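You operate a simulated robot arm through the tools that you are given. There is no shell and no other tool. Be economical: measure what you need, move in short steps, check, and stop when the job is done.

You are at the controls of a simulated robot arm. One attempt, no reset.

TASK
Put one of the red boxes from the top of the long desk on the orange panel.

Only the result counts: the job must be done as asked and must still hold three seconds after the hand-in. Knocking over, shifting, dropping, spilling or breaking anything else fails it.

THE ROBOT
A 6-joint arm with a two-finger parallel gripper, fixed in place. Base frame: the origin is at the foot of the arm, x ahead of it, y to its left, z up; the work surface is at about z = 0. Readings come in m, degrees, newtons and seconds.
With the tool pointing down near the work surface it reaches from about 0.16 to 0.42 m from the base axis. Its first joint turns from -66.0 to 66.0 degrees. Payload 1.57 kg.
Tool frame: the origin (TCP) lies between the finger pads and is the grasp point; the fingertips stand 0.03 m ahead of it; z points along the fingers, y is the line along which they close. The gripper opens to 0.08 m. The fingers are 0.017 m wide and 0.012 m thick; the gripper's body (0.04 by 0.082 m) begins 0.08 m behind the TCP.
Orientation is that of the tool frame in the base frame, as a unit quaternion [x, y, z, w]. With the fingers straight down and closing along the base's y, the tool's x points along the base's -x, its y along +y and its z along -z.

THE INTERFACE
- The arm moves only by the tool arm_command. Its arguments are lists of equal length, an entry for each row: "dp": the shift along the base's x, y, z in m, a list of three; "rot": the turn, a rotation vector about the base's x, y, z in rad, a list of three; "fingers": the closure in counts, from 0 (fully open) to 255 (shut). In form: {"dp": [[tx, ty, tz], ...], "rot": [[rx, ry, rz], ...], "fingers": [fingers, ...]}. A call has 1 to 10 rows; each row is the pose to reach, as a shift and turn from the pose commanded when the call began. Rows are played at 5 a second. More than 0.05 m and 8.6 degrees between two rows, or a gripper value outside its range, and nothing of the call is played. A pose out of reach is approached as far as the arm can. The call stops where the force on the tool passes 40 N (or 10 N more than at its start, if that is more) or the arm is blocked; 0.2 s more then pass. The fingers move at their own pace (about 0.153 m/s each) and stop on an object; they squeeze with about 31 N. The grip force told is the motor's: it shows also when the fingers shut on nothing. Time passes only in rows, and 0.2 s behind the last, so rows that repeat a pose let the fingers close. The reply holds the time, the measured pose of the TCP, the force on the tool along the base axes, the opening and the grip force, in the units named above and with some noise.
- Cameras (640 x 400 px; columns grow to the right, rows downward): "scene" is fixed at [0.0283, -0.3129, 0.4334]; the picture's right is [0.95, -0.30, 0.00], its down [-0.14, -0.44, -0.89] and it looks along [0.27, 0.85, -0.46] (base axes); focal length 310 px, centre (320, 200). "wrist" rides on the gripper at [-0.032, 0, -0.078] in the tool frame; the picture's right is [0.00, -1.00, 0.00], its down [0.97, 0.00, -0.24] and it looks along [0.24, 0.00, 0.97] (tool axes); focal length 218 px, centre (320, 200).
- grab_frame(camera): a new picture of that camera. The clock stands still meanwhile.
- point_at(camera, pixels): for up to 12 pixels [column, row] of the newest picture of that camera ("zoom" is the newest enlarged one), the place [x, y, z] in the base frame of the surface seen there, good to about 0.002 m. The clock stands still meanwhile.
- close_up(camera, box): a new picture of the part [left, top, right, bottom] of that camera's present view, enlarged. The clock stands still meanwhile.
- sign_off(): hands the job in; it is judged then, once.

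Keep the steps short. Do not move on a guess: measure, check each grasp and each placing, and mend mistakes. In all there are 60 turns and 20 pictures (those below and enlarged ones count). Leave the gripper open and the arm clear of the work at the hand-in unless told otherwise, and finish with a single line.

The tools are called after "Request:" as name(argument=value, ...) on one line, values as JSON. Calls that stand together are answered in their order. arm_command: Moves the arm, as the interface text tells. Its arguments: {"type":"object","properties":{"dp":{"type":"array","items":{"type":"array","items":{"type":"number"}}},"rot":{"type":"array","items":{"type":"array","items":{"type":"number"}}},"fingers":{"type":"array","items":{"type":"number"}}},"required":["dp","rot","fingers"]} The other tools are called the same way: grab_frame (camera) takes a picture; point_at (camera, pixels) gives the place of the surface under pixels of a picture; close_up (camera, box) takes an enlarged picture of a part of a camera's view; sign_off () hands the job in.

At the start:

```text
time_s: 0.0
ee_pos: [0.2675, 0.0822, 0.234]
orientation: [0.0, 1.0, 0.0, 0.0]
wrist_force: [-0.2, -0.5, 0.6]
opening: 0.0797
finger_force: 0.1
```

scene: 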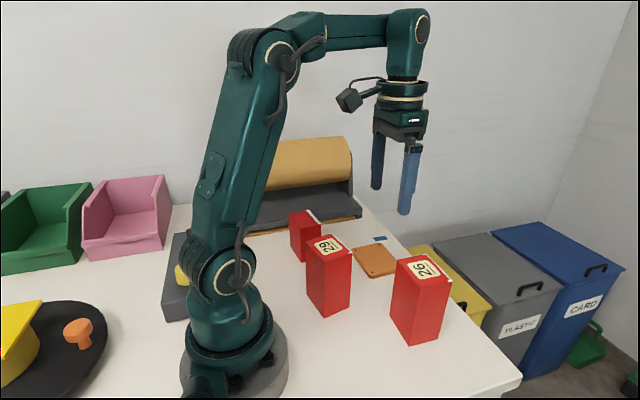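
wrist: 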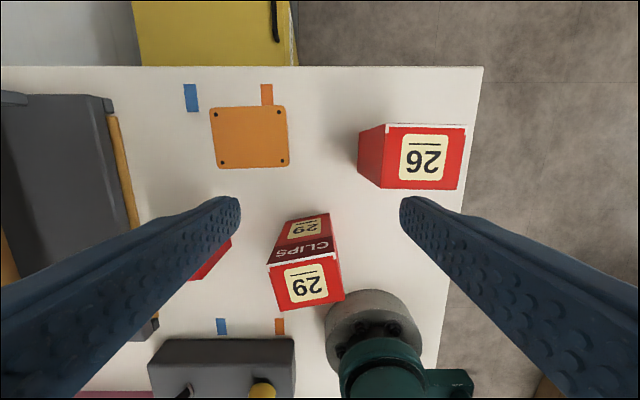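

I see three red boxes (26, 29 and one behind) and the orange panel at wrist (250,137). I'll measure the corners of the boxes and the panel first.

Request:
point_at(camera="wrist", pixels=[[214, 110], [284, 108], [287, 164], [217, 166], [388, 128], [463, 128], [456, 187], [383, 186], [272, 268], [335, 256], [342, 296], [282, 307]])

Request:
close_up(camera="scene", box=[270, 190, 470, 350])

```text
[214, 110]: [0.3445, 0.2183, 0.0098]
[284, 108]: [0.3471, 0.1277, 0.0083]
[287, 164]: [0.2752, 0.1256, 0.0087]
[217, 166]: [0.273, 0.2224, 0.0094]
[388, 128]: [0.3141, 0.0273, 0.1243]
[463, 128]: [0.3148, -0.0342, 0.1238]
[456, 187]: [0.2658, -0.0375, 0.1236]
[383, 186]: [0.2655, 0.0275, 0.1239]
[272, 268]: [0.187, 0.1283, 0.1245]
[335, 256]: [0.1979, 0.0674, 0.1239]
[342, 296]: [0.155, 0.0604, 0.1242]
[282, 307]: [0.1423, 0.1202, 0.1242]
```

```text
2.50 times, centred on (370, 270) of scene
```

zoom: 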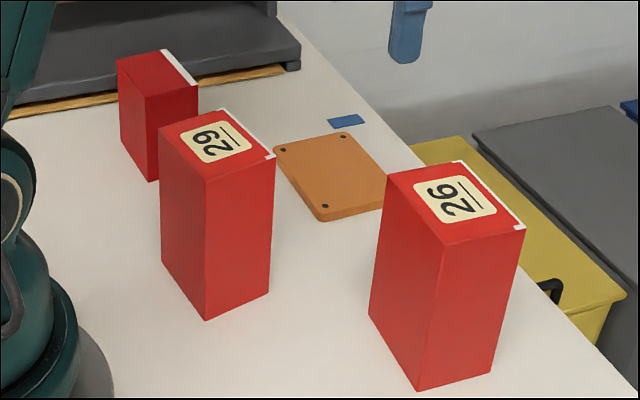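

Box 26 is axis-aligned: x 0.266–0.315, y −0.036–0.028, top at 0.124. The panel centre is about (0.310, 0.173) with its top at 0.009. I'll grip box 26 across x, its 0.05 m side, so I turn the tool +90° while moving over it at the present height.

Request:
arm_command(dp=[[0.002, -0.009, 0], [0.004, -0.018, 0], [0.007, -0.027, 0], [0.009, -0.036, 0], [0.011, -0.045, 0], [0.013, -0.054, 0], [0.016, -0.063, 0], [0.018, -0.072, 0], [0.02, -0.08, 0], [0.0225, -0.0865, 0]], rot=[[0, 0, 0.14], [0, 0, 0.28], [0, 0, 0.42], [0, 0, 0.56], [0, 0, 0.7], [0, 0, 0.84], [0, 0, 0.98], [0, 0, 1.12], [0, 0, 1.26], [0, 0, 1.4]], fingers=[0, 0, 0, 0, 0, 0, 0, 0, 0, 0])

Request:
arm_command(dp=[[0, 0, 0], [0, 0, 0], [0, 0, 0]], rot=[[0, 0, 0.09], [0, 0, 0.1708], [0, 0, 0.1708]], fingers=[0, 0, 0])

Request:
grab_frame(camera="wrist")

Request:
grab_frame(camera="scene")

```text
time_s: 2.2
ee_pos: [0.2893, -0.0058, 0.2337]
orientation: [-0.645, 0.764, -0.001, 0.001]
wrist_force: [0.3, -0.3, -0.5]
opening: 0.08
finger_force: 0.0
```

```text
time_s: 3.0
ee_pos: [0.2911, -0.0048, 0.2336]
orientation: [-0.707, 0.707, 0.0, 0.0]
wrist_force: [-0.6, 0.7, 0.2]
opening: 0.0801
finger_force: 0.0
```

```text
16 pictures are left
```

wrist: 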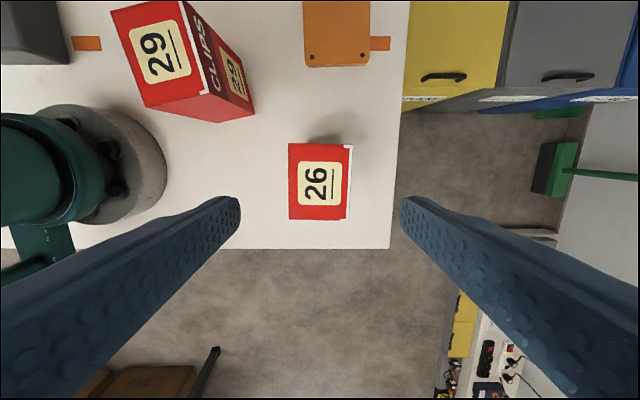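

```text
15 pictures are left
```

scene: 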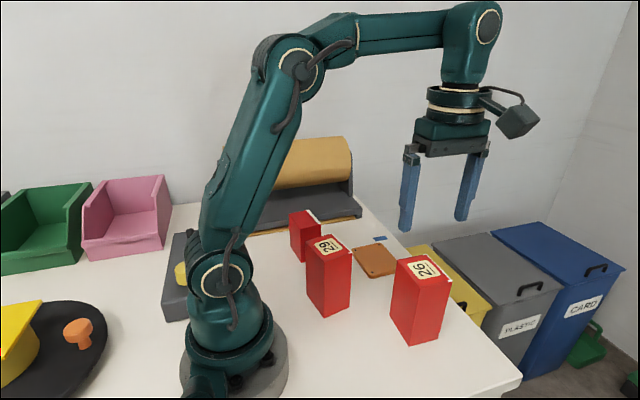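

The tool is over box 26, turned 90°, with the fingers left and right of it. I'll recheck the box top corners from here, and the height of the grey machine near the panel.

Request:
point_at(camera="wrist", pixels=[[290, 146], [346, 150], [291, 216], [344, 216], [306, 60], [367, 60]])

Request:
point_at(camera="scene", pixels=[[345, 140], [350, 210], [300, 165], [294, 213], [316, 222]])

```text
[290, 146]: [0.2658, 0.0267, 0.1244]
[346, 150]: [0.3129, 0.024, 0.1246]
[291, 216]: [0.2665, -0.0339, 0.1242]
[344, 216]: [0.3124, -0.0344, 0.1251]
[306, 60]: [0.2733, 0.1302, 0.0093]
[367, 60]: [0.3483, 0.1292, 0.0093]
```

```text
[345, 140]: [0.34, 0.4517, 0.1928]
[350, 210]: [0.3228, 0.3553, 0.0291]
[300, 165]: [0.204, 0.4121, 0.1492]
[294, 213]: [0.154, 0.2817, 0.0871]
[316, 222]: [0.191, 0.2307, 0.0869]
```

The box centre is confirmed at (0.290, −0.004), and the machine is far enough from the panel. I'll descend to z 0.09 with the fingers open, in small steps.

Request:
arm_command(dp=[[0, 0, -0.03], [0, 0.0, -0.06], [-0.0005, 0, -0.085], [-0.0005, 0, -0.105], [-0.0005, 0, -0.125], [-0.0005, 0, -0.144], [-0.0005, 0, -0.144]], rot=[[0, 0, 0], [0, 0, 0], [0, 0, 0], [0, 0, 0], [0, 0, 0], [0, 0, 0], [0, 0, 0]], fingers=[0, 0, 0, 0, 0, 0, 0])

Request:
grab_frame(camera="scene")

```text
time_s: 4.6
ee_pos: [0.2906, -0.0038, 0.0887]
orientation: [-0.707, 0.708, 0.001, 0.0]
wrist_force: [-0.6, 0.1, 1.0]
opening: 0.0798
finger_force: 0.0
```

```text
14 pictures are left
```

scene: 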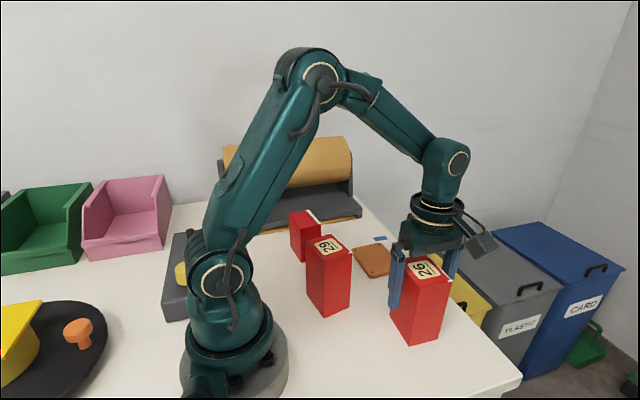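

The fingers straddle box 26 with no contact. I'll close gently in steps and hold.

Request:
arm_command(dp=[[0, 0, 0], [0, 0, 0], [0, 0, 0], [0, 0, 0], [0, 0, 0], [0, 0, 0]], rot=[[0, 0, 0], [0, 0, 0], [0, 0, 0], [0, 0, 0], [0, 0, 0], [0, 0, 0]], fingers=[40, 70, 90, 120, 255, 255])

```text
time_s: 6.0
ee_pos: [0.291, -0.0054, 0.0893]
orientation: [-0.707, 0.707, 0.0, 0.0]
wrist_force: [0.0, 0.0, 0.1]
opening: 0.0549
finger_force: 31.0
```

The grip holds at 31 N with an opening of 0.055 m. I'll lift a little and weigh it.

Request:
arm_command(dp=[[0, 0, 0.01], [0, 0, 0.025], [0, 0, 0.04], [0, 0, 0.06], [0, 0, 0.06]], rot=[[0, 0, 0], [0, 0, 0], [0, 0, 0], [0, 0, 0], [0, 0, 0]], fingers=[255, 255, 255, 255, 255])

Request:
grab_frame(camera="scene")

Request:
grab_frame(camera="wrist")

```text
time_s: 7.2
ee_pos: [0.2897, -0.0055, 0.1493]
orientation: [-0.707, 0.707, 0.0, 0.0]
wrist_force: [-0.3, -0.3, -1.7]
opening: 0.0547
finger_force: 31.0
```

```text
13 pictures are left
```

scene: 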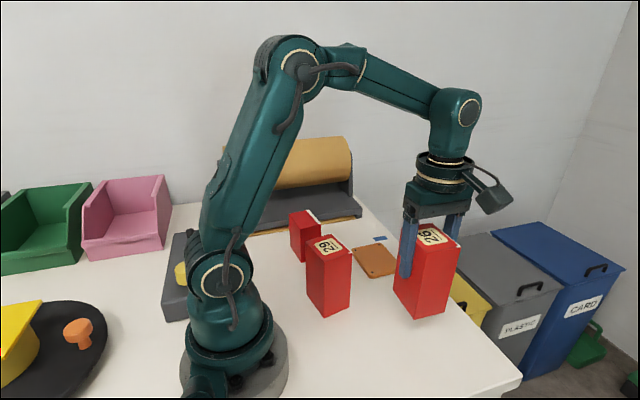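

```text
12 pictures are left
```

wrist: 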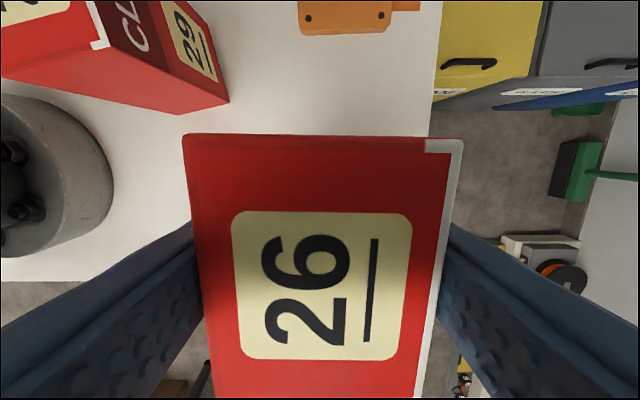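

The box is up (about 0.17 kg) and straight. I'll measure its top in the hand to work out the placing offset.

Request:
point_at(camera="wrist", pixels=[[188, 138], [455, 145], [205, 300], [418, 380], [300, 240], [215, 380]])

Request:
point_at(camera="scene", pixels=[[413, 314], [444, 298], [420, 260], [392, 285], [398, 240]])

```text
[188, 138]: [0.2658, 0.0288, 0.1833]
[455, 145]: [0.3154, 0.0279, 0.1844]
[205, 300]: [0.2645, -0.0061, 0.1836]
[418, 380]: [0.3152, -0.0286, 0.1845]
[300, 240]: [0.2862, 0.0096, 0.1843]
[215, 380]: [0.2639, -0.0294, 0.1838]
```

```text
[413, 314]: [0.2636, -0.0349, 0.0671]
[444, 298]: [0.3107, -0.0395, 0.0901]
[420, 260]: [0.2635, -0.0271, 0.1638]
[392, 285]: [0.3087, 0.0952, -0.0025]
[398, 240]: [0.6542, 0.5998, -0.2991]
```

The box is level, its centre is still at (0.290, −0.004), and its bottom is at about 0.06. I'll shift by (+0.020, +0.177) to the panel; the path is clear.

Request:
arm_command(dp=[[0.002, 0.015, 0.005], [0.004, 0.035, 0.01], [0.007, 0.06, 0.01], [0.01, 0.085, 0.01], [0.013, 0.11, 0.01], [0.016, 0.135, 0.01], [0.018, 0.157, 0.01], [0.02, 0.172, 0.01], [0.02, 0.177, 0.01], [0.02, 0.177, 0.01]], rot=[[0, 0, 0], [0, 0, 0], [0, 0, 0], [0, 0, 0], [0, 0, 0], [0, 0, 0], [0, 0, 0], [0, 0, 0], [0, 0, 0], [0, 0, 0]], fingers=[255, 255, 255, 255, 255, 255, 255, 255, 255, 255])

Request:
grab_frame(camera="scene")

Request:
grab_frame(camera="wrist")

```text
time_s: 9.4
ee_pos: [0.3109, 0.1718, 0.1593]
orientation: [-0.707, 0.707, 0.0, 0.0]
wrist_force: [-0.7, -0.3, -1.8]
opening: 0.0545
finger_force: 31.5
```

```text
11 pictures are left
```

scene: 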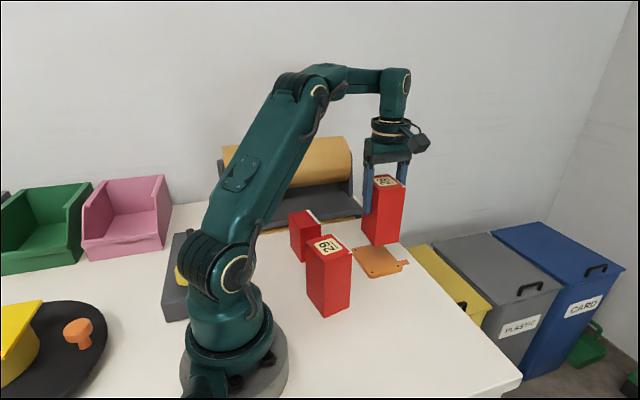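

```text
10 pictures are left
```

wrist: 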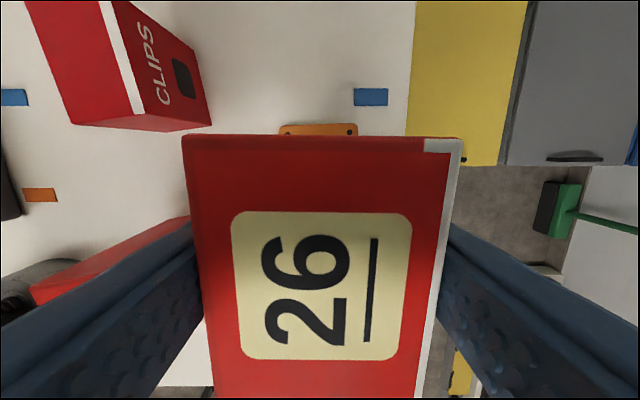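

The box hangs above the panel with its bottom at about 0.07. I'll lower it about 0.06 to the panel, slowly near contact.

Request:
arm_command(dp=[[0, 0, -0.02], [0, 0, -0.04], [0, 0, -0.05], [0, 0, -0.055], [0, 0, -0.057], [0, 0, -0.0585], [0, 0, -0.0595], [0, 0, -0.0605], [0, 0, -0.0605]], rot=[[0, 0, 0], [0, 0, 0], [0, 0, 0], [0, 0, 0], [0, 0, 0], [0, 0, 0], [0, 0, 0], [0, 0, 0], [0, 0, 0]], fingers=[255, 255, 255, 255, 255, 255, 255, 255, 255])

Request:
close_up(camera="scene", box=[300, 150, 460, 290])

```text
time_s: 11.4
ee_pos: [0.3092, 0.1729, 0.0997]
orientation: [-0.707, 0.707, 0.0, 0.0]
wrist_force: [-0.2, 0.0, 3.3]
opening: 0.0547
finger_force: 31.0
```

```text
2.86 times, centred on (380, 220) of scene
```

zoom: 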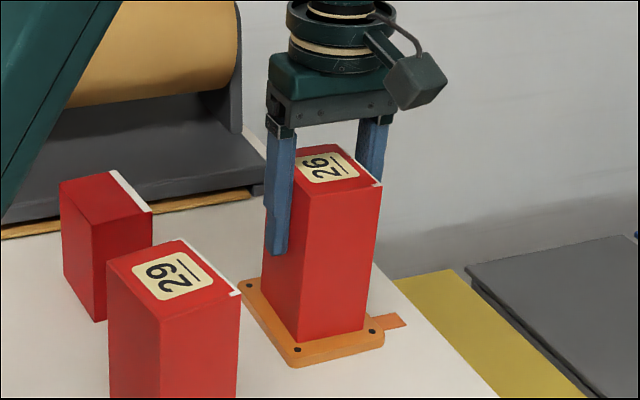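

The force now pushes up (+3.3 N, against −1.8 N in the air), so the box stands on the panel with margin all round. I'll open the fingers and hold.

Request:
arm_command(dp=[[0, 0, 0], [0, 0, 0], [0, 0, 0], [0, 0, 0], [0, 0, 0]], rot=[[0, 0, 0], [0, 0, 0], [0, 0, 0], [0, 0, 0], [0, 0, 0]], fingers=[70, 40, 0, 0, 0])

```text
time_s: 12.6
ee_pos: [0.3091, 0.1718, 0.0995]
orientation: [0.707, -0.707, 0.0, 0.0]
wrist_force: [0.2, 0.1, 0.3]
opening: 0.0801
finger_force: 0.0
```

The fingers are open and the force is gone. I'll rise straight up, clear of the box.

Request:
arm_command(dp=[[0, 0, 0.015], [0, 0, 0.035], [0, 0, 0.06], [0, 0, 0.09], [0, 0, 0.12], [0, 0, 0.14], [0, 0, 0.14]], rot=[[0, 0, 0], [0, 0, 0], [0, 0, 0], [0, 0, 0], [0, 0, 0], [0, 0, 0], [0, 0, 0]], fingers=[0, 0, 0, 0, 0, 0, 0])

Request:
grab_frame(camera="scene")

Request:
grab_frame(camera="wrist")

```text
time_s: 14.2
ee_pos: [0.3021, 0.1657, 0.2343]
orientation: [-0.707, 0.707, 0.0, -0.001]
wrist_force: [0.4, 0.6, -0.7]
opening: 0.0799
finger_force: 0.0
out of reach, approached as far as the arm can: row 6, 7
```

```text
8 pictures are left
```

scene: 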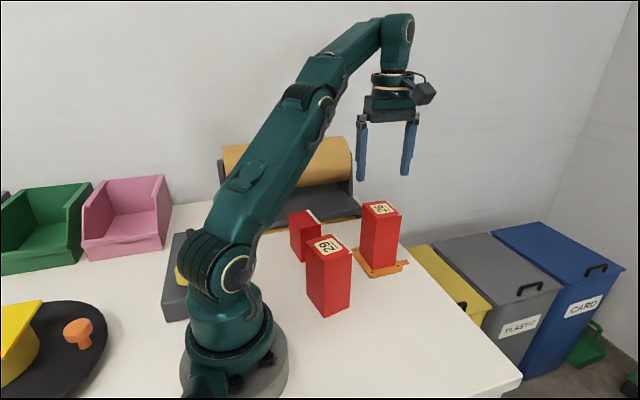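

```text
7 pictures are left
```

wrist: 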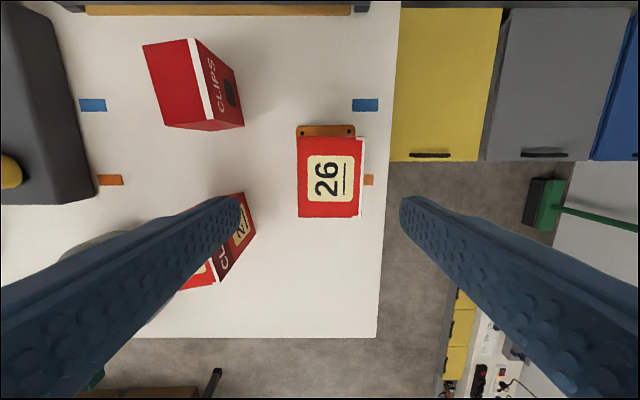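

The box stands free and upright and the others haven't moved. I'll check its position once more.

Request:
point_at(camera="wrist", pixels=[[300, 140], [358, 140], [300, 214], [356, 214], [325, 130]])

```text
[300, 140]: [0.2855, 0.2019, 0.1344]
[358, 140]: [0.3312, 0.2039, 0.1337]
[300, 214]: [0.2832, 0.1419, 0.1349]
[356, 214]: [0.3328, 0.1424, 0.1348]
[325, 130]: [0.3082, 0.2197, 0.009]
```

The top reads level at 0.134 and the footprint, x 0.284–0.333 and y 0.142–0.204, lies inside the panel. The gripper is open and clear, so I'm handing in.

Request:
sign_off()

```text
The job is handed in.
```

Red box 26 is standing upright on the orange panel, with the gripper open and clear of it; the job is handed in.
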